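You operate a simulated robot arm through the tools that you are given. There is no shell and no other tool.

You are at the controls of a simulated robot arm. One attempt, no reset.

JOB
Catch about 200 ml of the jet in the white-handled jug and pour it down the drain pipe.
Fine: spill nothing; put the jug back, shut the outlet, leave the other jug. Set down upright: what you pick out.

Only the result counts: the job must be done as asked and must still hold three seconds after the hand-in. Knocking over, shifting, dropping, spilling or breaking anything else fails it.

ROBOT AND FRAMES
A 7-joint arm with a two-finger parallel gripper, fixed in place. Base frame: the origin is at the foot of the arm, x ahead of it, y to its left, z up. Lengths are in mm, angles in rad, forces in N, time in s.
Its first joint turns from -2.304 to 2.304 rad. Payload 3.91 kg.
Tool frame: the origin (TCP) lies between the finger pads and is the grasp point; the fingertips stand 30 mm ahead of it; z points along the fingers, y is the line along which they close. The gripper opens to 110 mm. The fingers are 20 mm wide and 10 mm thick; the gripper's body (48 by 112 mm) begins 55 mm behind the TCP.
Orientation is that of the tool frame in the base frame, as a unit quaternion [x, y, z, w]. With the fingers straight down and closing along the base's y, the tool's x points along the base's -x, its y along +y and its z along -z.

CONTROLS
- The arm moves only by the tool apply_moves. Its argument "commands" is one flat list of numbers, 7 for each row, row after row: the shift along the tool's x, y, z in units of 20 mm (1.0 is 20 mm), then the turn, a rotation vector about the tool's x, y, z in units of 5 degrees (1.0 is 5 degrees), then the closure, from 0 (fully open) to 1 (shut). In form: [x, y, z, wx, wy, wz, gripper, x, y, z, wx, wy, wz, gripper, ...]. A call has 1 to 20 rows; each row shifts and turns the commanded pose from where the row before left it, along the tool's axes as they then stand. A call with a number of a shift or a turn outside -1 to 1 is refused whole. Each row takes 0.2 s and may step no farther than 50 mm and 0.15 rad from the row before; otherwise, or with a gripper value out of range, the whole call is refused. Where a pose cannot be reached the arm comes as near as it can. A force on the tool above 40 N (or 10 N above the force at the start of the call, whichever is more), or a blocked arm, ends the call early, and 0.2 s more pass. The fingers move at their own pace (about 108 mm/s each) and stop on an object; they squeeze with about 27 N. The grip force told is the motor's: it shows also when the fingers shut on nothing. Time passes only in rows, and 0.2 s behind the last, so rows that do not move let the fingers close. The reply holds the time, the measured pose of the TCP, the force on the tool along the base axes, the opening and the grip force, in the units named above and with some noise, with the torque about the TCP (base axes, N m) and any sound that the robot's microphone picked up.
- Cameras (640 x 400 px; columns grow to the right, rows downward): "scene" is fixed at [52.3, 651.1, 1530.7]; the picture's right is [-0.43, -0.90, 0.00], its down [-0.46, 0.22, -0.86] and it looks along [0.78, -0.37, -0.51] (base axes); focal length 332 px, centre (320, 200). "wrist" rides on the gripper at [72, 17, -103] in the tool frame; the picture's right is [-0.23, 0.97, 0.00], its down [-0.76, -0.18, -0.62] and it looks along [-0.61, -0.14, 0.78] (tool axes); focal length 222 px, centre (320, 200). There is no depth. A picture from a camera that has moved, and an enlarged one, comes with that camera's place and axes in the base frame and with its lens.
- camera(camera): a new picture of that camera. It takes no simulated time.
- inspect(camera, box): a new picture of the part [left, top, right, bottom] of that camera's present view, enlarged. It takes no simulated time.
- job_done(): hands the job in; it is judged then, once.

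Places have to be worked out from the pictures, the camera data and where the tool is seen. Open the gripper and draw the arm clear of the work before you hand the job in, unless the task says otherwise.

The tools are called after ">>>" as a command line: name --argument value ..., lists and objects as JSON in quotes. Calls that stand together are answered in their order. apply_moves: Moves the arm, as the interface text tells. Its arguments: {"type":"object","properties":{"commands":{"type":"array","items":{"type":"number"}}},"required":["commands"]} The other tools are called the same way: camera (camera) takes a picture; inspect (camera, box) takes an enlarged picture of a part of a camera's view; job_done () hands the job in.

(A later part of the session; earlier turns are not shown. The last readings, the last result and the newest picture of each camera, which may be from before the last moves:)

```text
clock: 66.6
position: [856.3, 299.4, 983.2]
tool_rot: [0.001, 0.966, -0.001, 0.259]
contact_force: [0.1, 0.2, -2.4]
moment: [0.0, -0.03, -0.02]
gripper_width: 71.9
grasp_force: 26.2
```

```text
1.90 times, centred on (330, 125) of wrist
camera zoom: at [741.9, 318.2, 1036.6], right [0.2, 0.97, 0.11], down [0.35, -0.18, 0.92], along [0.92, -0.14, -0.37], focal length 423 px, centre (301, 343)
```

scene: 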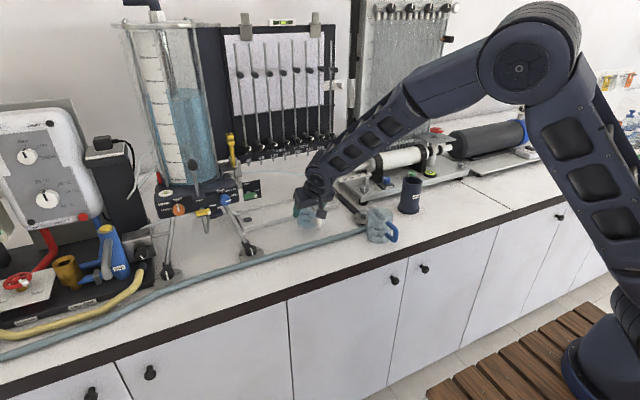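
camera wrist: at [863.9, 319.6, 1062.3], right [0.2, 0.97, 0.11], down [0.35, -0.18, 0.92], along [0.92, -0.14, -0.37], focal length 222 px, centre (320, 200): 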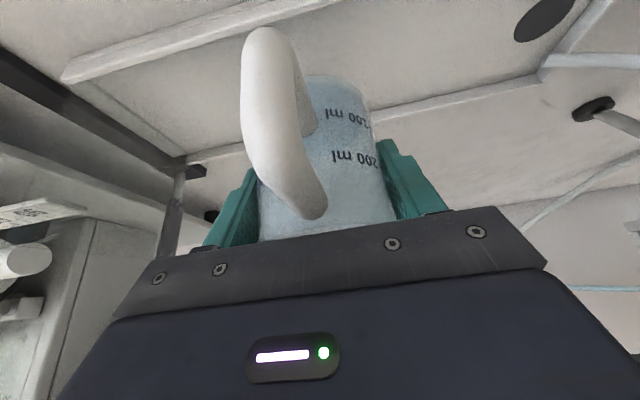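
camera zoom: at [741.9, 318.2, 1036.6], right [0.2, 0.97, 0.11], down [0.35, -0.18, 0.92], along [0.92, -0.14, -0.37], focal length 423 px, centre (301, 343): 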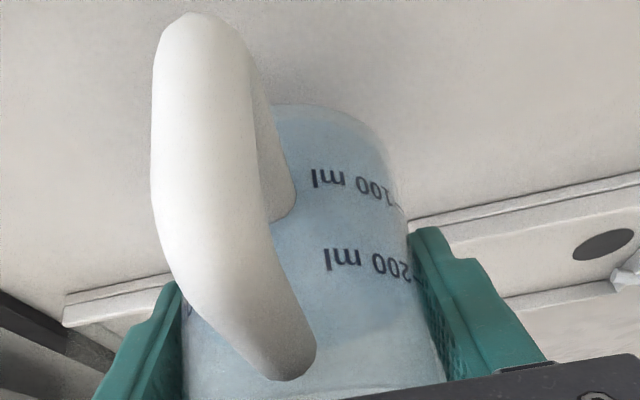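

The jug is clear of the tray. I take a few still readings to average the weight (empty jug averaged −0.76 N, so 200 ml should read about −2.7 N).

>>> apply_moves --commands '[0, 0, 0, 0, 0, 0, 1]'

>>> apply_moves --commands '[0, 0, 0, 0, 0, 0, 1]'

>>> apply_moves --commands '[0, 0, 0, 0, 0, 0, 1]'

>>> apply_moves --commands '[0, 0, 0, 0, 0, 0, 1]'

>>> apply_moves --commands '[0, 0, 0, 0, 0, 0, 1]'

>>> inspect --camera "scene" --box '[286, 190, 336, 235]'

```text
clock: 67.0
position: [855.7, 300.5, 983.7]
tool_rot: [0.001, 0.966, -0.001, 0.259]
contact_force: [-0.4, -0.3, -2.9]
moment: [0.02, -0.04, 0.02]
gripper_width: 72.1
grasp_force: 27.1
```

```text
clock: 67.4
position: [856.0, 300.6, 983.8]
tool_rot: [-0.001, 0.966, 0.0, 0.259]
contact_force: [0.0, -0.6, -2.4]
moment: [0.0, -0.03, 0.0]
gripper_width: 71.8
grasp_force: 27.1
```

```text
clock: 67.8
position: [856.1, 299.3, 983.2]
tool_rot: [0.001, 0.966, 0.0, 0.259]
contact_force: [0.0, 0.1, -2.9]
moment: [0.02, -0.03, 0.03]
gripper_width: 71.8
grasp_force: 27.3
```

```text
clock: 68.2
position: [856.6, 300.9, 983.0]
tool_rot: [-0.001, 0.966, 0.0, 0.259]
contact_force: [0.7, -0.2, -2.5]
moment: [0.02, -0.03, -0.02]
gripper_width: 71.9
grasp_force: 27.5
```

```text
clock: 68.6
position: [855.6, 299.0, 982.7]
tool_rot: [0.0, 0.966, 0.0, 0.259]
contact_force: [0.1, -0.8, -2.7]
moment: [-0.03, -0.02, 0.05]
gripper_width: 72.1
grasp_force: 27.1
```

```text
8.89 times, centred on (311, 212) of scene
camera zoom: at [52.3, 651.1, 1530.7], right [-0.43, -0.9, 0.0], down [-0.46, 0.22, -0.86], along [0.78, -0.37, -0.51], focal length 2953 px, centre (400, 89)
```

zoom: 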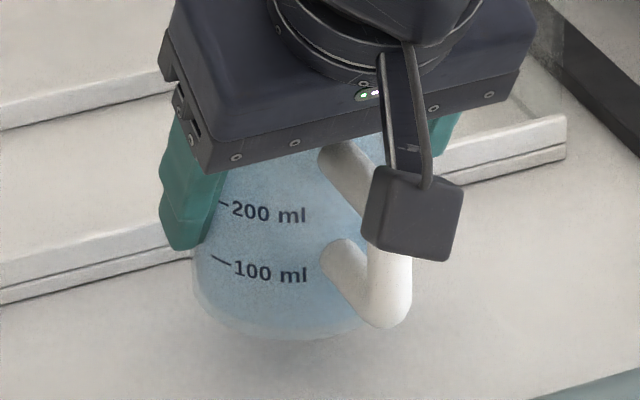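

The weight averages −2.63 N, so the jug holds about 190 ml, consistent with the marks. I now raise it gently.

>>> apply_moves --commands '[-0.15, 0, -0.26, 0, 0, 0, 1, -0.3, 0, -0.52, 0, 0, 0, 1, -0.45, 0, -0.779, 0, 0, 0, 1, -0.5, 0, -0.866, 0, 0, 0, 1, -0.5, 0, -0.866, 0, 0, 0, 1, -0.5, 0, -0.866, 0, 0, 0, 1, -0.45, 0, -0.779, 0, 0, 0, 1, -0.3, 0, -0.52, 0, 0, 0, 1, -0.15, 0, -0.26, 0, 0, 0, 1]'

>>> apply_moves --commands '[0.01, -0.4, -0.1, 0, 0, 0, 1, 0.02, -0.7, -0.2, 0, 0, 0, 1, 0.02, -0.9, -0.2575, 0, 0, 0, 1, 0.02, -0.979, -0.2575, 0, 0, 0, 1, 0.02, -0.979, -0.2575, 0, 0, 0, 1, 0.02, -0.979, -0.2575, 0, 0, 0, 1, 0.02, -0.979, -0.2575, 0, 0, 0, 1, 0.02, -0.979, -0.2575, 0, 0, 0, 1, 0.02, -0.979, -0.2575, 0, 0, 0, 1, 0.02, -0.979, -0.2575, 0, 0, 0, 1, 0.02, -0.979, -0.2575, 0, 0, 0, 1, 0.02, -0.979, -0.2575, 0, 0, 0, 1, 0.02, -0.979, -0.2575, 0, 0, 0, 1, 0.02, -0.979, -0.2575, 0, 0, 0, 1, 0.02, -0.979, -0.2575, 0, 0, 0, 1, 0.02, -0.979, -0.2575, 0, 0, 0, 1, 0.02, -0.8, -0.2, 0, 0, 0, 1, 0.01, -0.6, -0.1, 0, 0, 0, 1, 0, -0.3, 0, 0, 0, 0, 1]'

>>> camera --camera "wrist"

>>> camera --camera "scene"

```text
clock: 70.6
position: [857.0, 301.4, 1115.4]
tool_rot: [0.0, 0.966, 0.0, 0.259]
contact_force: [0.5, 0.1, -2.9]
moment: [-0.02, -0.07, 0.0]
gripper_width: 72.0
grasp_force: 26.4
```

```text
clock: 74.6
position: [807.9, -27.9, 1184.2]
tool_rot: [0.0, 0.966, 0.0, 0.259]
contact_force: [-0.1, -0.1, -2.0]
moment: [-0.01, -0.02, -0.01]
gripper_width: 72.2
grasp_force: 27.0
```

```text
taken
camera wrist: at [694.0, -10.3, 1238.1], right [0.2, 0.97, 0.11], down [0.35, -0.18, 0.92], along [0.92, -0.14, -0.37], focal length 222 px, centre (320, 200)
```

wrist: 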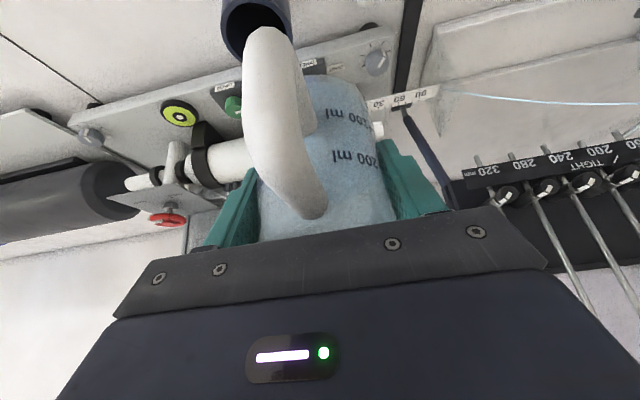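

```text
taken
```

scene: 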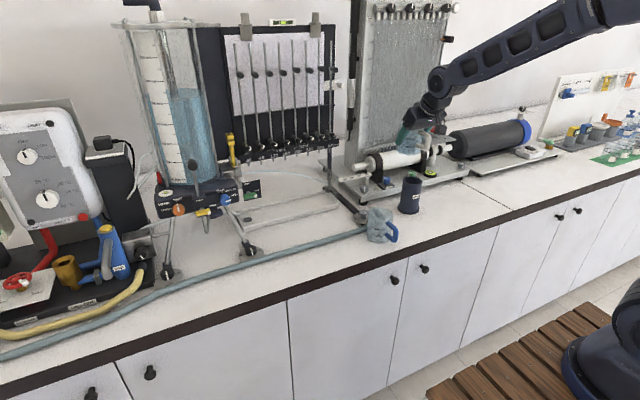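

I zoom in on the pipe's opening from here to refine its place.

>>> inspect --camera "wrist" --box '[200, 0, 320, 80]'

>>> inspect --camera "scene" --box '[380, 110, 440, 220]'

```text
5.00 times, centred on (260, 40) of wrist
camera zoom: at [694.0, -10.3, 1238.1], right [0.2, 0.97, 0.11], down [0.35, -0.18, 0.92], along [0.92, -0.14, -0.37], focal length 1111 px, centre (620, 1000)
```

zoom: 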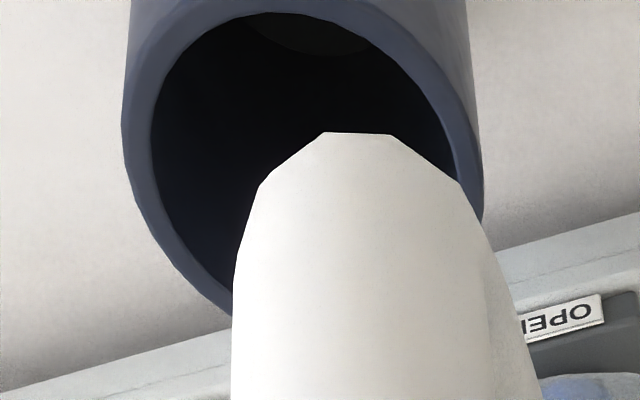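

```text
3.64 times, centred on (410, 165) of scene
camera zoom: at [52.3, 651.1, 1530.7], right [-0.43, -0.9, 0.0], down [-0.46, 0.22, -0.86], along [0.78, -0.37, -0.51], focal length 1208 px, centre (-7, 327)
```

zoom: 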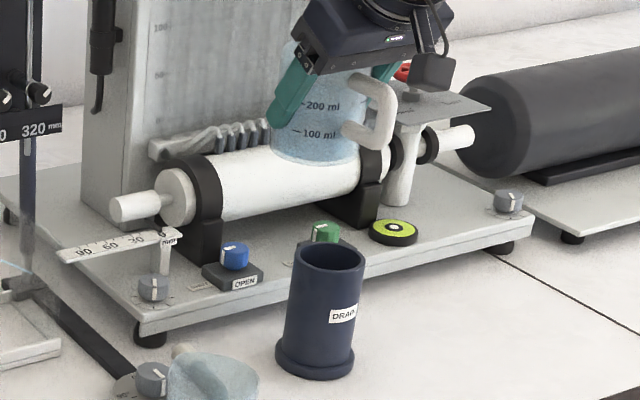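

Fingers and pipe compared in the same frame put the opening's centre at about (816, −66, 1017), inner diameter ≈ 56 mm. I move beside it and then yaw the full jug +90°, upright, so the spout faces +y.

>>> apply_moves --commands '[-0.03, -0.4, 0.017, 0, 0, 0, 1, -0.058, -0.8, 0.034, 0, 0, 0, 1, -0.058, -0.9, 0.034, 0, 0, 0, 1, -0.058, -0.9, 0.034, 0, 0, 0, 1, -0.058, -0.9, 0.034, 0, 0, 0, 1, -0.058, -0.8, 0.034, 0, 0, 0, 1, -0.03, -0.48, 0.017, 0, 0, 0, 1, 0, 0, 0, 0, 0, 0, 1]'

>>> apply_moves --commands '[0, 0, 0, -0.2813, 0, -0.487, 1, 0, 0, 0, -0.5625, 0, -0.974, 1, 0, 0, 0, -0.5625, 0, -0.974, 1, 0, 0, 0, -0.5625, 0, -0.974, 1, 0, 0, 0, -0.5625, 0, -0.974, 1, 0, 0, 0, -0.5625, 0, -0.974, 1, 0, 0, 0, -0.5625, 0, -0.974, 1, 0, 0, 0, -0.5625, 0, -0.974, 1, 0, 0, 0, -0.5625, 0, -0.974, 1, 0, 0, 0, -0.5625, 0, -0.974, 1, 0, 0, 0, -0.5625, 0, -0.974, 1, 0, 0, 0, -0.5625, 0, -0.974, 1, 0, 0, 0, -0.5625, 0, -0.974, 1, 0, 0, 0, -0.5625, 0, -0.974, 1, 0, 0, 0, -0.5625, 0, -0.974, 1, 0, 0, 0, -0.5625, 0, -0.974, 1, 0, 0, 0, -0.2812, 0, -0.487, 1, 0, 0, 0, 0, 0, 0, 1]'

>>> camera --camera "wrist"

>>> inspect --camera "scene" --box '[380, 110, 440, 220]'

```text
clock: 76.4
position: [817.0, -132.0, 1185.0]
tool_rot: [0.0, 0.966, 0.0, 0.259]
contact_force: [-0.3, -0.8, -2.7]
moment: [-0.01, -0.03, 0.0]
gripper_width: 71.9
grasp_force: 27.0
```

```text
clock: 80.2
position: [816.6, -132.7, 1185.1]
tool_rot: [0.683, -0.683, -0.183, -0.183]
contact_force: [0.2, 0.2, -1.9]
moment: [0.04, 0.03, -0.01]
gripper_width: 72.0
grasp_force: 27.7
```

```text
taken
camera wrist: at [799.5, -245.9, 1238.5], right [-0.97, 0.2, 0.11], down [0.18, 0.35, 0.92], along [0.14, 0.92, -0.37], focal length 222 px, centre (320, 200)
```

wrist: 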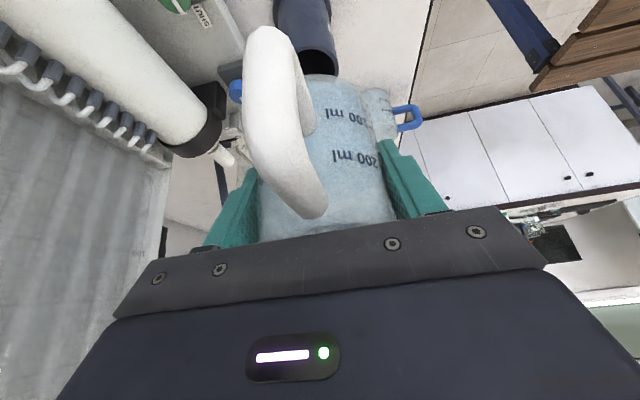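

```text
3.64 times, centred on (410, 165) of scene
camera zoom: at [52.3, 651.1, 1530.7], right [-0.43, -0.9, 0.0], down [-0.46, 0.22, -0.86], along [0.78, -0.37, -0.51], focal length 1208 px, centre (-7, 327)
```

zoom: 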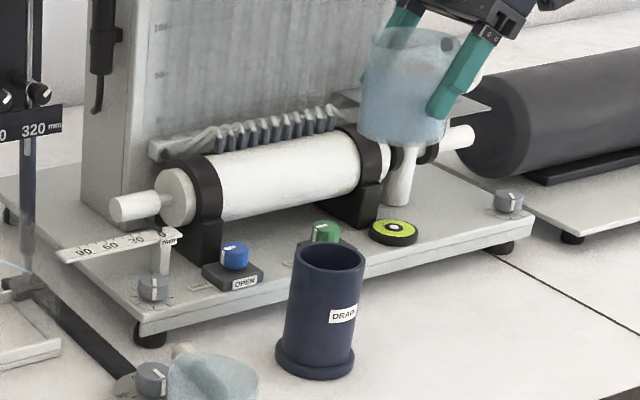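

I zoom on the pipe's opening from this side to confirm its position along the pour direction.

>>> inspect --camera "wrist" --box '[250, 0, 370, 90]'

>>> inspect --camera "scene" --box '[405, 110, 455, 160]'

```text
4.44 times, centred on (310, 45) of wrist
camera zoom: at [799.5, -245.9, 1238.5], right [-0.97, 0.2, 0.11], down [0.18, 0.35, 0.92], along [0.14, 0.92, -0.37], focal length 987 px, centre (364, 889)
```

zoom: 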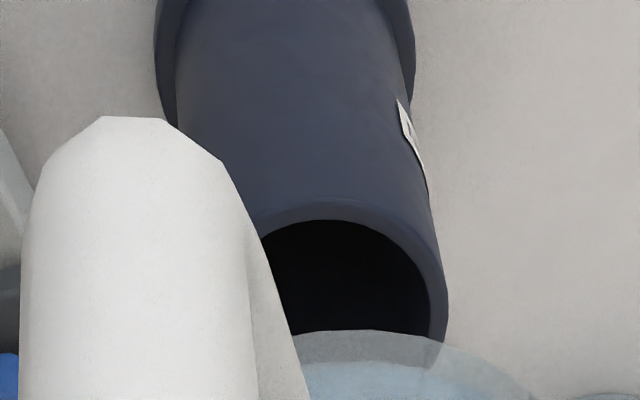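

```text
8.00 times, centred on (430, 135) of scene
camera zoom: at [52.3, 651.1, 1530.7], right [-0.43, -0.9, 0.0], down [-0.46, 0.22, -0.86], along [0.78, -0.37, -0.51], focal length 2658 px, centre (-560, 720)
```

zoom: 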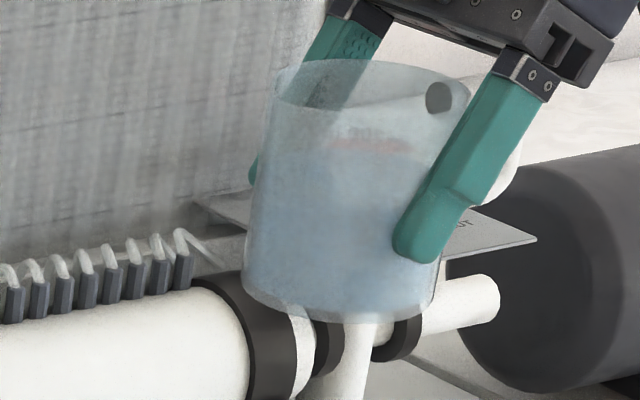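

The opening centre is confirmed near (815, −67, 1017). I tilt the full jug 25° about its lip (well short of pouring), then descend so the lip comes just above the pipe.

>>> apply_moves --commands '[-0.0173, 0, -0.1325, 0, 0.5, 0, 1, -0.0345, 0, -0.265, 0, 1, 0, 1, -0.0345, 0, -0.265, 0, 1, 0, 1, -0.0345, 0, -0.265, 0, 1, 0, 1, -0.0345, 0, -0.265, 0, 1, 0, 1, -0.0173, 0, -0.1325, 0, 0.5, 0, 1, 0, 0, 0, 0, 0, 0, 1]'

>>> inspect --camera "scene" --box '[390, 90, 450, 200]'

```text
clock: 81.8
position: [816.9, -137.7, 1210.7]
tool_rot: [-0.706, 0.707, 0.031, 0.032]
contact_force: [-0.2, 1.2, -3.2]
moment: [0.04, -0.02, 0.02]
gripper_width: 72.1
grasp_force: 27.0
```

```text
3.64 times, centred on (420, 145) of scene
camera zoom: at [52.3, 651.1, 1530.7], right [-0.43, -0.9, 0.0], down [-0.46, 0.22, -0.86], along [0.78, -0.37, -0.51], focal length 1208 px, centre (-44, 400)
```

zoom: 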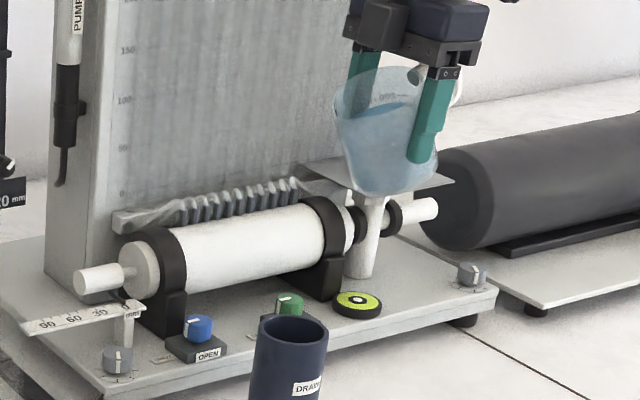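

The water sits level in the tilted jug, still below the lip. I descend gently toward the pipe.

>>> apply_moves --commands '[0.026, 0, 0.299, 0, 0, 0, 1, 0.052, 0, 0.598, 0, 0, 0, 1, 0.078, 0, 0.896, 0, 0, 0, 1, 0.087, 0, 0.996, 0, 0, 0, 1, 0.087, 0, 0.996, 0, 0, 0, 1, 0.087, 0, 0.996, 0, 0, 0, 1, 0.087, 0, 0.996, 0, 0, 0, 1, 0.078, 0, 0.896, 0, 0, 0, 1, 0.052, 0, 0.598, 0, 0, 0, 1, 0.026, 0, 0.299, 0, 0, 0, 1, 0, 0, 0, 0, 0, 0, 1]'

>>> inspect --camera "scene" --box '[385, 130, 445, 210]'

>>> camera --camera "wrist"

```text
clock: 84.2
position: [815.9, -138.1, 1059.8]
tool_rot: [-0.706, 0.707, 0.031, 0.031]
contact_force: [0.4, 0.6, -2.7]
moment: [0.03, -0.01, 0.01]
gripper_width: 72.3
grasp_force: 27.0
```

```text
5.00 times, centred on (415, 170) of scene
camera zoom: at [52.3, 651.1, 1530.7], right [-0.43, -0.9, 0.0], down [-0.46, 0.22, -0.86], along [0.78, -0.37, -0.51], focal length 1661 px, centre (-155, 350)
```

zoom: 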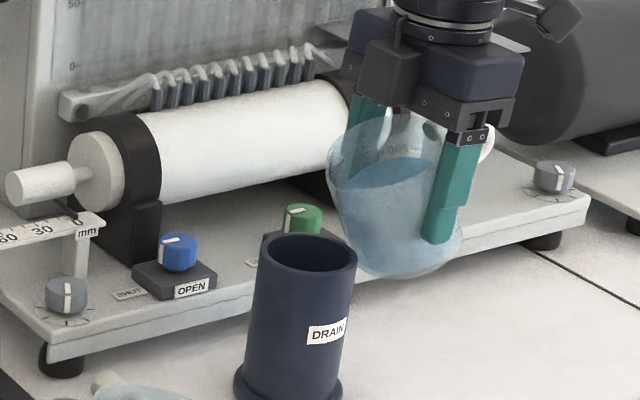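

```text
taken
camera wrist: at [799.1, -217.5, 1155.7], right [-0.97, 0.23, 0.02], down [0.18, 0.7, 0.69], along [0.14, 0.67, -0.73], focal length 222 px, centre (320, 200)
```

wrist: 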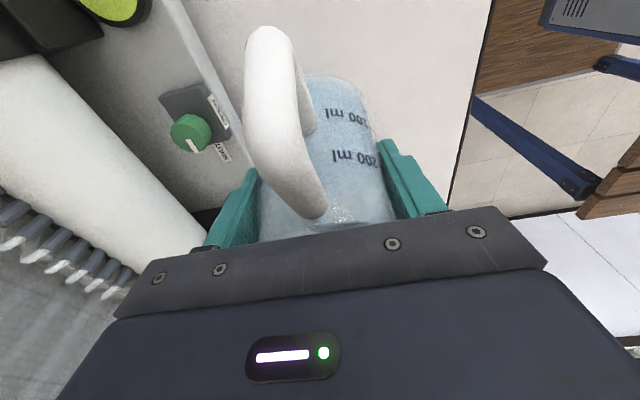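

The lip stands about 43 mm above the opening, clear of the pipe. I tilt on to 35° about the lip, then lower the lip to about 20 mm above the opening.

>>> apply_moves --commands '[-0.0143, 0, -0.1329, 0, 0.5, 0, 1, -0.0143, 0, -0.1329, 0, 0.5, 0, 1, -0.0143, 0, -0.1329, 0, 0.5, 0, 1, -0.0143, 0, -0.1329, 0, 0.5, 0, 1, -0.024, 0, 0.274, 0, 0, 0, 1, -0.036, 0, 0.411, 0, 0, 0, 1, -0.036, 0, 0.411, 0, 0, 0, 1, 0, 0, 0, 0, 0, 0, 1]'

>>> inspect --camera "scene" --box '[385, 140, 445, 200]'

```text
clock: 86.0
position: [817.7, -135.5, 1047.7]
tool_rot: [0.707, -0.706, 0.031, 0.031]
contact_force: [0.0, -0.3, -0.5]
moment: [0.05, 0.02, 0.02]
gripper_width: 71.7
grasp_force: 26.6
```

```text
6.67 times, centred on (415, 170) of scene
camera zoom: at [52.3, 651.1, 1530.7], right [-0.43, -0.9, 0.0], down [-0.46, 0.22, -0.86], along [0.78, -0.37, -0.51], focal length 2215 px, centre (-313, 400)
```

zoom: 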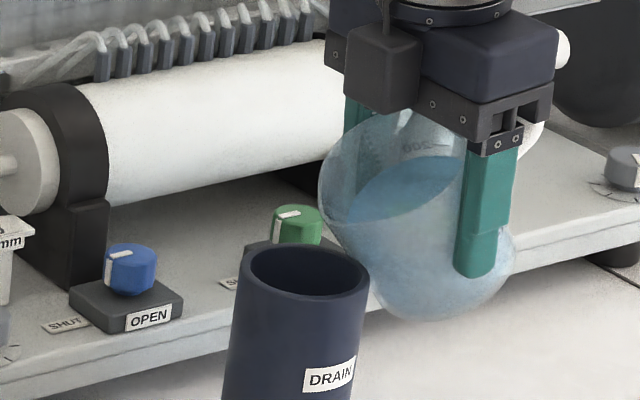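

The vertical force reads only −0.5 N, lighter than expected, so the jug may be touching the pipe's edge. I look closer before moving on.

>>> inspect --camera "scene" --box '[405, 160, 435, 190]'

>>> camera --camera "wrist"

```text
13.33 times, centred on (420, 175) of scene
camera zoom: at [52.3, 651.1, 1530.7], right [-0.43, -0.9, 0.0], down [-0.46, 0.22, -0.86], along [0.78, -0.37, -0.51], focal length 4429 px, centre (-1013, 533)
```

zoom: 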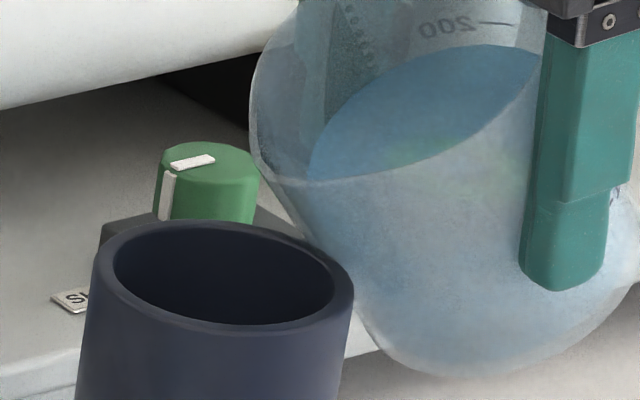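

```text
taken
camera wrist: at [800.0, -198.5, 1156.9], right [-0.97, 0.23, -0.02], down [0.18, 0.81, 0.55], along [0.14, 0.54, -0.83], focal length 222 px, centre (320, 200)
```

wrist: 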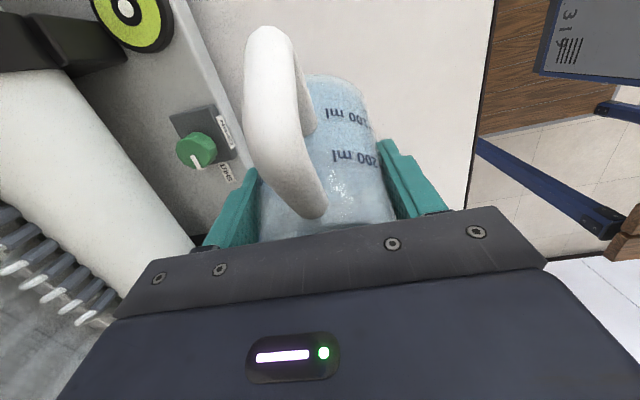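

No clear contact shows; the wall seems to pass just behind the pipe's rim. I take one still reading to see whether the force is real.

>>> apply_moves --commands '[0, 0, 0, 0, 0, 0, 1]'

>>> inspect --camera "scene" --box '[405, 160, 435, 190]'

```text
clock: 86.4
position: [816.9, -136.1, 1047.6]
tool_rot: [0.707, -0.706, 0.031, 0.03]
contact_force: [0.0, -2.0, -1.5]
moment: [0.05, 0.02, -0.02]
gripper_width: 72.2
grasp_force: 26.6
```

```text
13.33 times, centred on (420, 175) of scene
camera zoom: at [52.3, 651.1, 1530.7], right [-0.43, -0.9, 0.0], down [-0.46, 0.22, -0.86], along [0.78, -0.37, -0.51], focal length 4429 px, centre (-1013, 533)
```

zoom: 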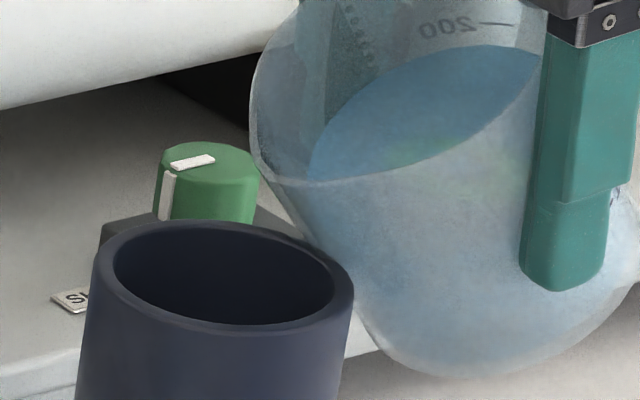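

The residual force (−2.0 N in y, +1.1 N in z) fits light contact of the jug's wall on the pipe's near rim. I back off about 8 mm along that normal at once.

>>> apply_moves --commands '[0.349, 0, -0.2, 0, 0, 0, 1, 0, 0, 0, 0, 0, 0, 1]'

>>> inspect --camera "scene" --box '[405, 160, 435, 190]'

>>> inspect --camera "scene" --box '[390, 150, 430, 190]'

```text
clock: 87.0
position: [817.5, -143.2, 1052.8]
tool_rot: [0.707, -0.706, 0.031, 0.031]
contact_force: [-0.9, 0.2, -1.7]
moment: [0.04, 0.01, 0.02]
gripper_width: 71.8
grasp_force: 27.3
```

```text
13.33 times, centred on (420, 175) of scene
camera zoom: at [52.3, 651.1, 1530.7], right [-0.43, -0.9, 0.0], down [-0.46, 0.22, -0.86], along [0.78, -0.37, -0.51], focal length 4429 px, centre (-1013, 533)
```

zoom: 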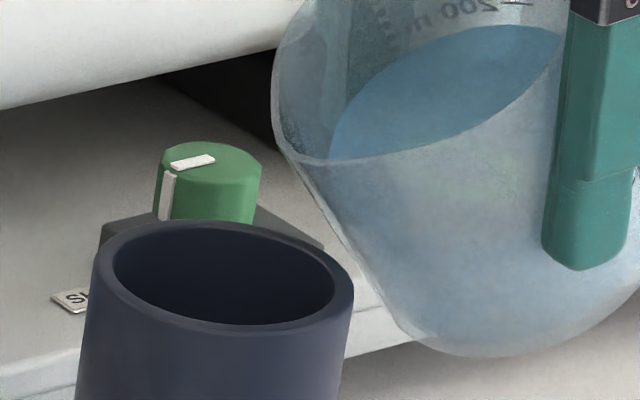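

```text
10.00 times, centred on (410, 170) of scene
camera zoom: at [52.3, 651.1, 1530.7], right [-0.43, -0.9, 0.0], down [-0.46, 0.22, -0.86], along [0.78, -0.37, -0.51], focal length 3322 px, centre (-580, 500)
```

zoom: 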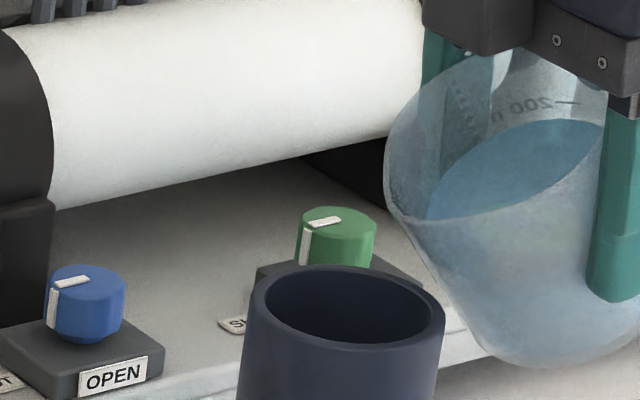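

The pipe has not moved and the gap is open again. Measured in one picture, the lip is now about 20 mm short of the opening's centre and 28 mm above it; I tilt on to 40° while easing the lip 10 mm toward the centre, keeping clear of the rim.

>>> apply_moves --commands '[-0.1225, 0, -0.155, 0, 0.25, 0, 1, -0.1225, 0, -0.155, 0, 0.25, 0, 1, -0.13, 0, -0.0855, 0, 0.25, 0, 1, -0.13, 0, -0.0855, 0, 0.25, 0, 1]'

>>> inspect --camera "scene" --box '[405, 160, 435, 190]'

>>> inspect --camera "scene" --box '[385, 130, 445, 210]'

```text
clock: 88.0
position: [816.5, -131.3, 1060.5]
tool_rot: [-0.704, 0.705, -0.062, -0.062]
contact_force: [0.0, -0.4, -2.4]
moment: [0.06, 0.02, -0.02]
gripper_width: 72.0
grasp_force: 27.4
```

```text
13.33 times, centred on (420, 175) of scene
camera zoom: at [52.3, 651.1, 1530.7], right [-0.43, -0.9, 0.0], down [-0.46, 0.22, -0.86], along [0.78, -0.37, -0.51], focal length 4429 px, centre (-1013, 533)
```

zoom: 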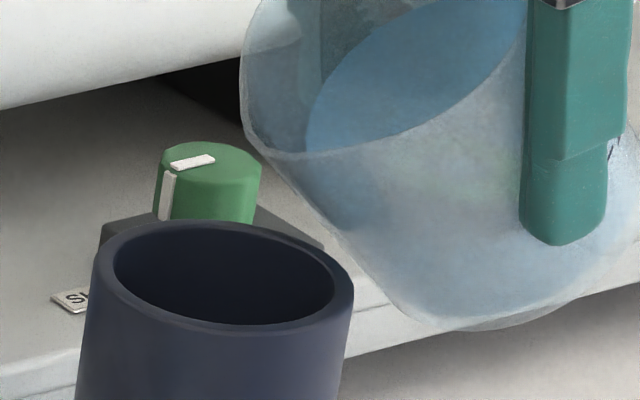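

```text
5.00 times, centred on (415, 170) of scene
camera zoom: at [52.3, 651.1, 1530.7], right [-0.43, -0.9, 0.0], down [-0.46, 0.22, -0.86], along [0.78, -0.37, -0.51], focal length 1661 px, centre (-155, 350)
```

zoom: 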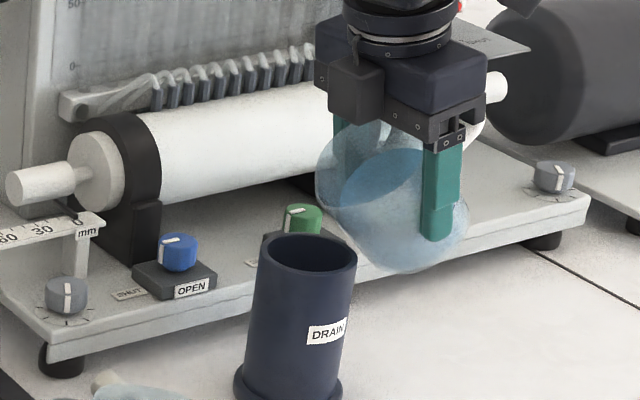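

The lip is 12 mm short of the opening's centre and about 32 mm above it, with no contact. I begin the pour slowly, turning about the lip at 1.25° per row up to 50°.

>>> apply_moves --commands '[-0.00645, 0, -0.0665, 0, 0.25, 0, 1, -0.00645, 0, -0.0665, 0, 0.25, 0, 1, -0.00645, 0, -0.0665, 0, 0.25, 0, 1, -0.00645, 0, -0.0665, 0, 0.25, 0, 1, -0.00645, 0, -0.0665, 0, 0.25, 0, 1, -0.00645, 0, -0.0665, 0, 0.25, 0, 1, -0.00645, 0, -0.0665, 0, 0.25, 0, 1, -0.00645, 0, -0.0665, 0, 0.25, 0, 1]'

>>> inspect --camera "scene" --box '[405, 160, 435, 190]'

>>> inspect --camera "scene" --box '[385, 130, 445, 210]'

```text
clock: 89.8
position: [816.7, -128.7, 1070.5]
tool_rot: [-0.696, 0.697, -0.122, -0.122]
contact_force: [-0.2, -0.4, -2.1]
moment: [0.09, 0.02, -0.04]
gripper_width: 72.1
grasp_force: 27.6
```

```text
13.33 times, centred on (420, 175) of scene
camera zoom: at [52.3, 651.1, 1530.7], right [-0.43, -0.9, 0.0], down [-0.46, 0.22, -0.86], along [0.78, -0.37, -0.51], focal length 4429 px, centre (-1013, 533)
```

zoom: 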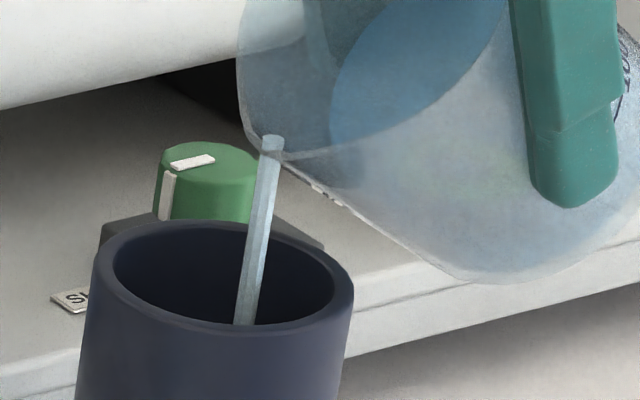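

```text
5.00 times, centred on (415, 170) of scene
camera zoom: at [52.3, 651.1, 1530.7], right [-0.43, -0.9, 0.0], down [-0.46, 0.22, -0.86], along [0.78, -0.37, -0.51], focal length 1661 px, centre (-155, 350)
```

zoom: 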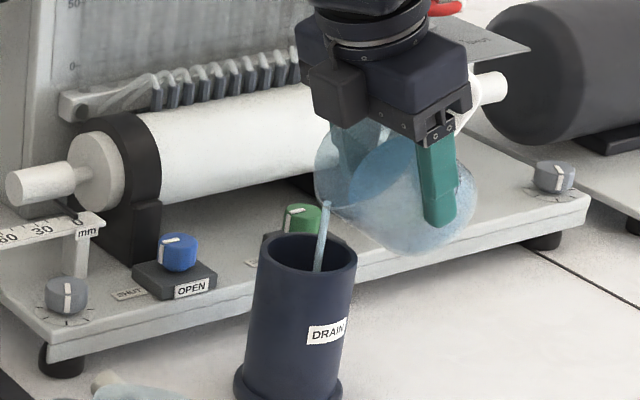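

The stream is falling cleanly into the pipe, about 12 mm from its centre. I keep turning slowly about the lip to 70°, nudging 3 mm in −x toward the centre.

>>> apply_moves --commands '[-0.00645, 0.03, -0.0665, 0, 0.25, 0, 1, -0.00645, 0.03, -0.0665, 0, 0.25, 0, 1, -0.00645, 0.03, -0.0665, 0, 0.25, 0, 1, -0.00645, 0.03, -0.0665, 0, 0.25, 0, 1, -0.00645, 0.03, -0.0665, 0, 0.25, 0, 1, -0.00645, 0, -0.0665, 0, 0.25, 0, 1, -0.00645, 0, -0.0665, 0, 0.25, 0, 1, -0.00645, 0, -0.0665, 0, 0.25, 0, 1]'

>>> inspect --camera "scene" --box '[405, 160, 435, 190]'

```text
clock: 91.6
position: [812.0, -123.9, 1079.5]
tool_rot: [-0.683, 0.683, -0.183, -0.183]
contact_force: [0.0, -0.4, -1.8]
moment: [0.07, -0.01, 0.02]
gripper_width: 72.0
grasp_force: 26.9
```

```text
13.33 times, centred on (420, 175) of scene
camera zoom: at [52.3, 651.1, 1530.7], right [-0.43, -0.9, 0.0], down [-0.46, 0.22, -0.86], along [0.78, -0.37, -0.51], focal length 4429 px, centre (-1013, 533)
```

zoom: 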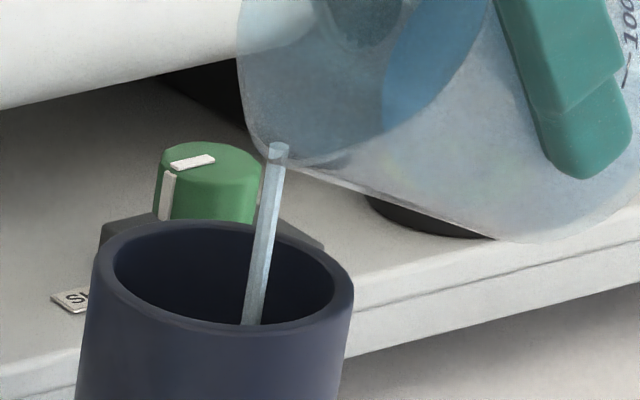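

Still pouring into the pipe. I continue turning to 80°, easing the lip 4 mm further toward the centre.

>>> apply_moves --commands '[-0.027, 0, -0.081, 0, 0.25, 0, 1, -0.027, 0, -0.081, 0, 0.25, 0, 1, -0.027, 0, -0.081, 0, 0.25, 0, 1, -0.027, 0, -0.081, 0, 0.25, 0, 1, -0.027, 0, -0.081, 0, 0.25, 0, 1, -0.027, 0, -0.081, 0, 0.25, 0, 1, -0.027, 0, -0.081, 0, 0.25, 0, 1, -0.027, 0, -0.081, 0, 0.25, 0, 1]'

>>> inspect --camera "scene" --box '[405, 160, 435, 190]'

```text
clock: 93.4
position: [812.4, -112.7, 1089.4]
tool_rot: [0.665, -0.664, 0.242, 0.241]
contact_force: [1.0, 0.0, -2.5]
moment: [0.02, -0.01, 0.03]
gripper_width: 72.1
grasp_force: 26.6
```

```text
13.33 times, centred on (420, 175) of scene
camera zoom: at [52.3, 651.1, 1530.7], right [-0.43, -0.9, 0.0], down [-0.46, 0.22, -0.86], along [0.78, -0.37, -0.51], focal length 4429 px, centre (-1013, 533)
```

zoom: 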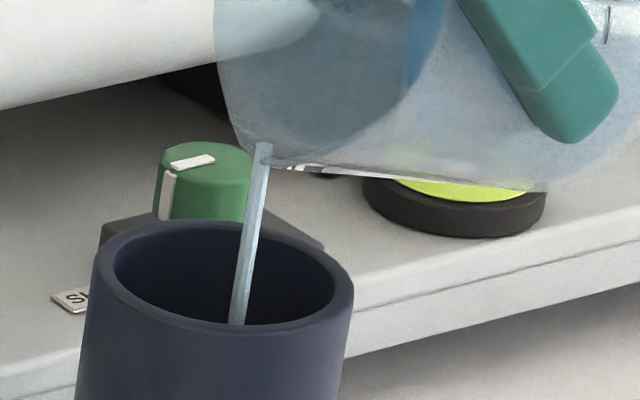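

Good, the stream is well inside. I continue to 85°.

>>> apply_moves --commands '[-0.00645, 0, -0.0665, 0, 0.25, 0, 1, -0.00645, 0, -0.0665, 0, 0.25, 0, 1, -0.00645, 0, -0.0665, 0, 0.25, 0, 1, -0.00645, 0, -0.0665, 0, 0.25, 0, 1, -0.00645, 0, -0.0665, 0, 0.25, 0, 1, -0.00645, 0, -0.0665, 0, 0.25, 0, 1, -0.00645, 0, -0.0665, 0, 0.25, 0, 1, -0.00645, 0, -0.0665, 0, 0.25, 0, 1, -0.00645, 0, -0.0665, 0, 0.25, 0, 1, -0.00645, 0, -0.0665, 0, 0.25, 0, 1, -0.00645, 0, -0.0665, 0, 0.25, 0, 1, -0.00645, 0, -0.0665, 0, 0.25, 0, 1]'

>>> inspect --camera "scene" --box '[405, 160, 435, 190]'

>>> inspect --camera "scene" --box '[385, 130, 445, 210]'

```text
clock: 96.0
position: [814.0, -101.0, 1098.1]
tool_rot: [-0.627, 0.628, -0.326, -0.327]
contact_force: [-0.5, -1.1, -0.4]
moment: [0.03, 0.01, 0.0]
gripper_width: 71.7
grasp_force: 26.9
```

```text
13.33 times, centred on (420, 175) of scene
camera zoom: at [52.3, 651.1, 1530.7], right [-0.43, -0.9, 0.0], down [-0.46, 0.22, -0.86], along [0.78, -0.37, -0.51], focal length 4429 px, centre (-1013, 533)
```

zoom: 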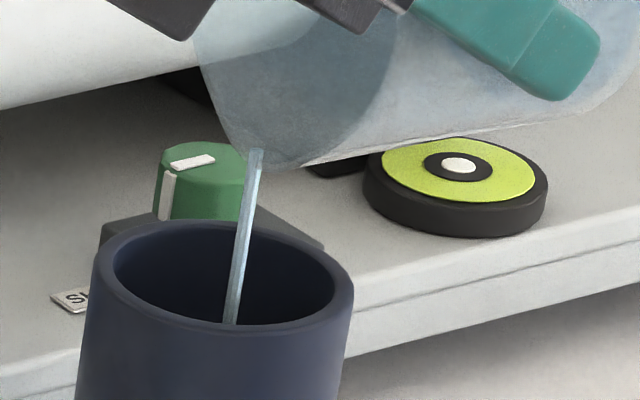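

```text
5.00 times, centred on (415, 170) of scene
camera zoom: at [52.3, 651.1, 1530.7], right [-0.43, -0.9, 0.0], down [-0.46, 0.22, -0.86], along [0.78, -0.37, -0.51], focal length 1661 px, centre (-155, 350)
```

zoom: 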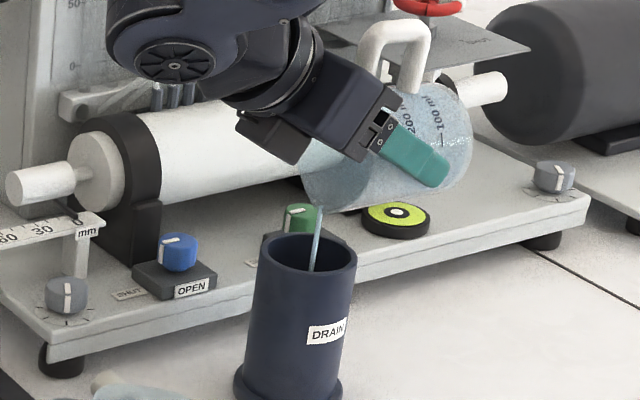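

Weight is nearly that of the empty jug; a thin stream remains. I turn on to 110° and hold to let it drain.

>>> apply_moves --commands '[-0.0143, 0, -0.1329, 0, 0.5, 0, 1, -0.0143, 0, -0.1329, 0, 0.5, 0, 1, -0.0143, 0, -0.1329, 0, 0.5, 0, 1, -0.0143, 0, -0.1329, 0, 0.5, 0, 1, -0.0143, 0, -0.1329, 0, 0.5, 0, 1, -0.0143, 0, -0.1329, 0, 0.5, 0, 1, -0.0143, 0, -0.1329, 0, 0.5, 0, 1, -0.0143, 0, -0.1329, 0, 0.5, 0, 1, -0.0143, 0, -0.1329, 0, 0.5, 0, 1, -0.0143, 0, -0.1329, 0, 0.5, 0, 1, 0, 0, 0, 0, 0, 0, 1, 0, 0, 0, 0, 0, 0, 1, 0, 0, 0, 0, 0, 0, 1, 0, 0, 0, 0, 0, 0, 1, 0, 0, 0, 0, 0, 0, 1]'

>>> inspect --camera "scene" --box '[405, 160, 435, 190]'

>>> inspect --camera "scene" --box '[385, 130, 445, 210]'

>>> camera --camera "wrist"

```text
clock: 99.2
position: [813.8, -75.4, 1106.9]
tool_rot: [-0.541, 0.542, -0.455, -0.455]
contact_force: [-0.4, 0.8, -0.5]
moment: [-0.02, 0.03, 0.02]
gripper_width: 72.0
grasp_force: 26.8
```

```text
13.33 times, centred on (420, 175) of scene
camera zoom: at [52.3, 651.1, 1530.7], right [-0.43, -0.9, 0.0], down [-0.46, 0.22, -0.86], along [0.78, -0.37, -0.51], focal length 4429 px, centre (-1013, 533)
```

zoom: 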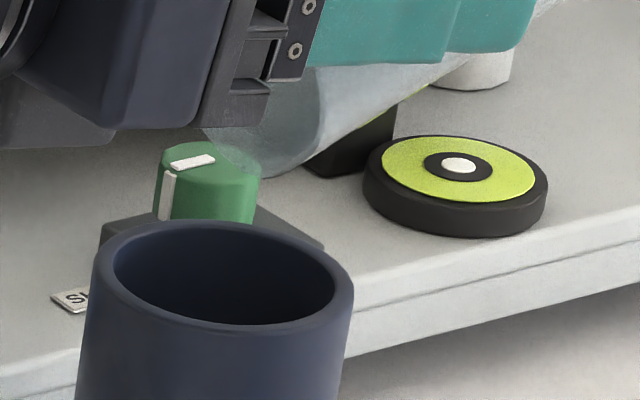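

```text
5.00 times, centred on (415, 170) of scene
camera zoom: at [52.3, 651.1, 1530.7], right [-0.43, -0.9, 0.0], down [-0.46, 0.22, -0.86], along [0.78, -0.37, -0.51], focal length 1661 px, centre (-155, 350)
```

zoom: 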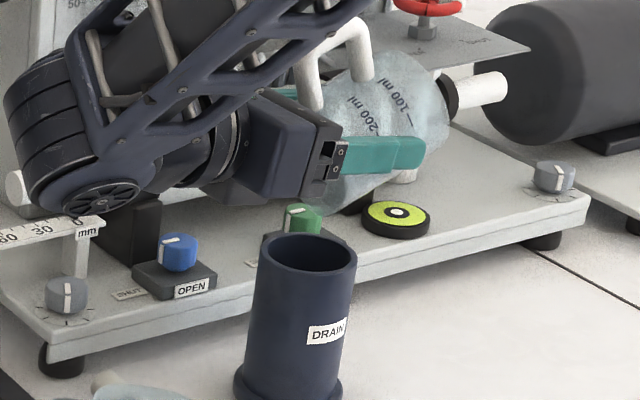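

```text
taken
camera wrist: at [797.1, 14.8, 1195.3], right [-0.97, 0.04, -0.22], down [0.18, 0.75, -0.64], along [0.14, -0.67, -0.73], focal length 222 px, centre (320, 200)
```

wrist: 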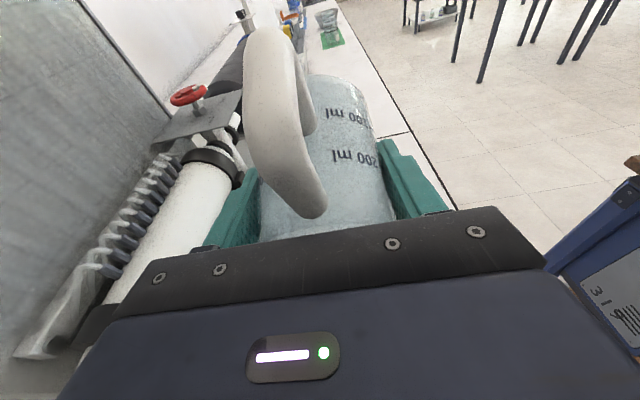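

The jug is empty, the stream has stopped and nothing shows on the bench. I rise and start turning the jug upright again.

>>> apply_moves --commands '[0.985, 0, -0.1737, 0, 0, 0, 1, 0.985, 0, -0.1737, 0, 0, 0, 1, 0.985, 0, -0.1737, 0, 0, 0, 1, 0.985, 0, -0.1737, 0, 0, 0, 1, 0, 0, 0, 0, -1, 0, 1, 0, 0, 0, 0, -1, 0, 1, 0, 0, 0, 0, -1, 0, 1, 0, 0, 0, 0, -1, 0, 1, 0, 0, 0, 0, -1, 0, 1, 0, 0, 0, 0, -1, 0, 1, 0, 0, 0, 0, -1, 0, 1, 0, 0, 0, 0, -1, 0, 1, 0, 0, 0, 0, -1, 0, 1, 0, 0, 0, 0, -1, 0, 1, 0, 0, 0, 0, -1, 0, 1, 0, 0, 0, 0, -1, 0, 1, 0, 0, 0, 0, -1, 0, 1, 0, 0, 0, 0, -1, 0, 1, 0, 0, 0, 0, -1, 0, 1, 0, 0, 0, 0, -1, 0, 1]'

>>> apply_moves --commands '[0, 0, 0, 0, -1, 0, 1, 0, 0, 0, 0, -1, 0, 1, 0, 0, 0, 0, -1, 0, 1, 0, 0, 0, 0, -1, 0, 1, 0, 0, 0, 0, -1, 0, 1, 0, 0, 0, 0, -1, 0, 1, 0, 0, 0, 0, 0, 0, 1]'

>>> apply_moves --commands '[0, 0, 0, 0.5625, 0, 0.974, 1, 0, 0, 0, 0.5625, 0, 0.974, 1, 0, 0, 0, 0.5625, 0, 0.974, 1, 0, 0, 0, 0.5625, 0, 0.974, 1, 0, 0, 0, 0.5625, 0, 0.974, 1, 0, 0, 0, 0.5625, 0, 0.974, 1, 0, 0, 0, 0.5625, 0, 0.974, 1, 0, 0, 0, 0.5625, 0, 0.974, 1, 0, 0, 0, 0.5625, 0, 0.974, 1, 0, 0, 0, 0.5625, 0, 0.974, 1, 0, 0, 0, 0.5625, 0, 0.974, 1, 0, 0, 0, 0.5625, 0, 0.974, 1, 0, 0, 0, 0.5625, 0, 0.974, 1, 0, 0, 0, 0.5625, 0, 0.974, 1, 0, 0, 0, 0.5625, 0, 0.974, 1, 0, 0, 0, 0.5625, 0, 0.974, 1]'

>>> camera --camera "scene"

>>> camera --camera "wrist"

```text
clock: 103.4
position: [813.8, -74.1, 1186.0]
tool_rot: [-0.707, 0.707, 0.0, 0.0]
contact_force: [-0.6, 0.2, -1.6]
moment: [-0.02, 0.02, 0.02]
gripper_width: 71.7
grasp_force: 26.8
```

```text
clock: 105.0
position: [813.5, -74.3, 1187.1]
tool_rot: [-0.683, 0.683, 0.183, 0.183]
contact_force: [-0.4, -0.1, -1.0]
moment: [0.0, 0.0, -0.01]
gripper_width: 71.7
grasp_force: 27.1
```

```text
clock: 108.4
position: [814.1, -75.0, 1185.5]
tool_rot: [0.001, 0.966, 0.0, 0.258]
contact_force: [-0.2, -0.4, -0.6]
moment: [0.01, 0.03, 0.01]
gripper_width: 72.0
grasp_force: 27.6
```

```text
taken
```

scene: 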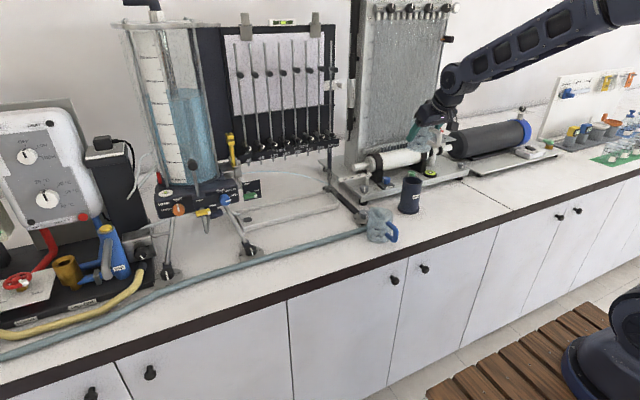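

```text
taken
camera wrist: at [698.9, -56.7, 1239.3], right [0.2, 0.97, 0.11], down [0.35, -0.18, 0.92], along [0.92, -0.14, -0.37], focal length 222 px, centre (320, 200)
```

wrist: 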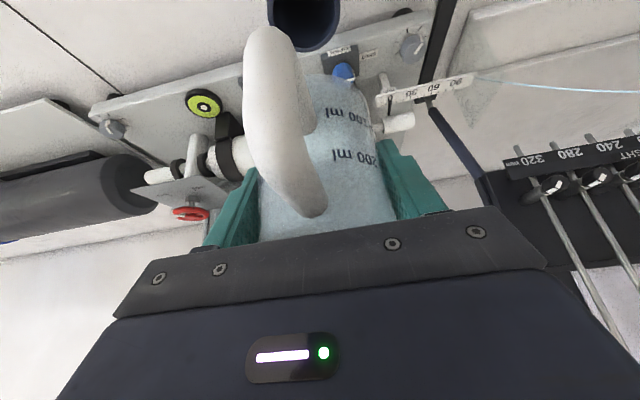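

The jug is upright and unchanged in the grip. I carry it back toward its original place by the same way.

>>> apply_moves --commands '[0.282, 0.994, -0.082, 0, 0, 0, 1, 0.282, 0.994, -0.082, 0, 0, 0, 1, 0.282, 0.994, -0.082, 0, 0, 0, 1, 0.282, 0.994, -0.082, 0, 0, 0, 1, 0.282, 0.994, -0.082, 0, 0, 0, 1, 0.282, 0.994, -0.082, 0, 0, 0, 1, 0.282, 0.994, -0.082, 0, 0, 0, 1, 0.282, 0.994, -0.082, 0, 0, 0, 1, 0.282, 0.994, -0.082, 0, 0, 0, 1, 0.282, 0.994, -0.082, 0, 0, 0, 1, 0.282, 0.994, -0.082, 0, 0, 0, 1, 0.282, 0.994, -0.082, 0, 0, 0, 1, 0.282, 0.994, -0.082, 0, 0, 0, 1, 0.282, 0.994, -0.082, 0, 0, 0, 1, 0.282, 0.994, -0.082, 0, 0, 0, 1, 0.282, 0.994, -0.082, 0, 0, 0, 1]'

>>> apply_moves --commands '[0.169, 0.977, 0.293, 0, 0, 0, 1, 0.169, 0.977, 0.293, 0, 0, 0, 1, 0.169, 0.977, 0.293, 0, 0, 0, 1, 0.169, 0.977, 0.293, 0, 0, 0, 1, 0.169, 0.977, 0.293, 0, 0, 0, 1, 0.169, 0.977, 0.293, 0, 0, 0, 1, 0.169, 0.977, 0.293, 0, 0, 0, 1, 0.169, 0.977, 0.293, 0, 0, 0, 1, 0.169, 0.977, 0.293, 0, 0, 0, 1, 0.169, 0.977, 0.293, 0, 0, 0, 1, 0.169, 0.977, 0.293, 0, 0, 0, 1, 0.169, 0.977, 0.293, 0, 0, 0, 1, 0.169, 0.977, 0.293, 0, 0, 0, 1, 0.169, 0.977, 0.293, 0, 0, 0, 1, 0.169, 0.977, 0.293, 0, 0, 0, 1, 0.169, 0.977, 0.293, 0, 0, 0, 1, 0.169, 0.977, 0.293, 0, 0, 0, 1]'

>>> inspect --camera "scene" --box '[170, 180, 290, 300]'

>>> camera --camera "wrist"

```text
clock: 111.8
position: [721.8, 245.4, 1163.3]
tool_rot: [0.0, 0.966, 0.0, 0.26]
contact_force: [0.0, 0.4, -0.7]
moment: [0.02, 0.02, 0.04]
gripper_width: 72.0
grasp_force: 27.0
```

```text
clock: 115.4
position: [722.5, 575.4, 1047.1]
tool_rot: [0.0, 0.966, 0.0, 0.259]
contact_force: [-0.1, 0.1, -0.4]
moment: [0.01, 0.05, 0.01]
gripper_width: 72.1
grasp_force: 26.6
```

```text
3.33 times, centred on (230, 240) of scene
camera zoom: at [52.3, 651.1, 1530.7], right [-0.43, -0.9, 0.0], down [-0.46, 0.22, -0.86], along [0.78, -0.37, -0.51], focal length 1107 px, centre (620, 67)
```

zoom: 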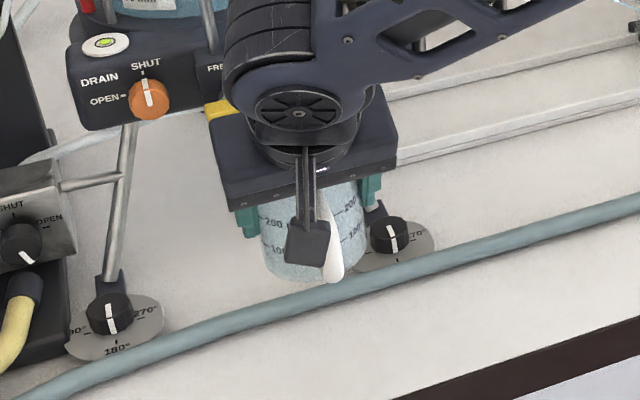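

```text
taken
camera wrist: at [608.3, 593.4, 1100.5], right [0.2, 0.97, 0.11], down [0.35, -0.18, 0.92], along [0.92, -0.14, -0.37], focal length 222 px, centre (320, 200)
```

wrist: 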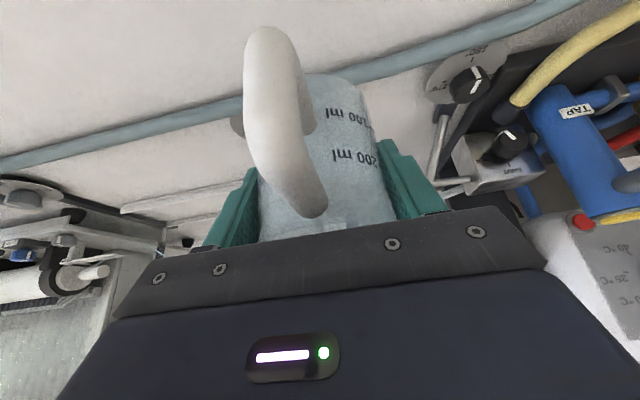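

I am right above the original spot. I lower 85 mm, then creep down the last millimetres watching for contact.

>>> apply_moves --commands '[0.5, 0, 0.866, 0, 0, 0, 1, 0.5, 0, 0.866, 0, 0, 0, 1, 0.5, 0, 0.866, 0, 0, 0, 1, 0.375, 0, 0.6495, 0, 0, 0, 1, 0.25, 0, 0.433, 0, 0, 0, 1, 0, 0, 0, 0, 0, 0, 1]'

>>> apply_moves --commands '[0.05, 0, 0.0866, 0, 0, 0, 1, 0.05, 0, 0.0866, 0, 0, 0, 1, 0, 0, 0, 0, 0, 0, 1]'

```text
clock: 116.8
position: [722.1, 574.9, 963.2]
tool_rot: [0.0, 0.966, 0.0, 0.258]
contact_force: [-0.6, -0.7, 0.0]
moment: [-0.02, -0.01, 0.03]
gripper_width: 72.0
grasp_force: 27.0
```

```text
clock: 117.6
position: [722.9, 575.3, 957.7]
tool_rot: [-0.002, 0.966, 0.001, 0.259]
contact_force: [-0.3, 0.7, -0.8]
moment: [-0.04, -0.04, 0.01]
gripper_width: 71.8
grasp_force: 26.9
```

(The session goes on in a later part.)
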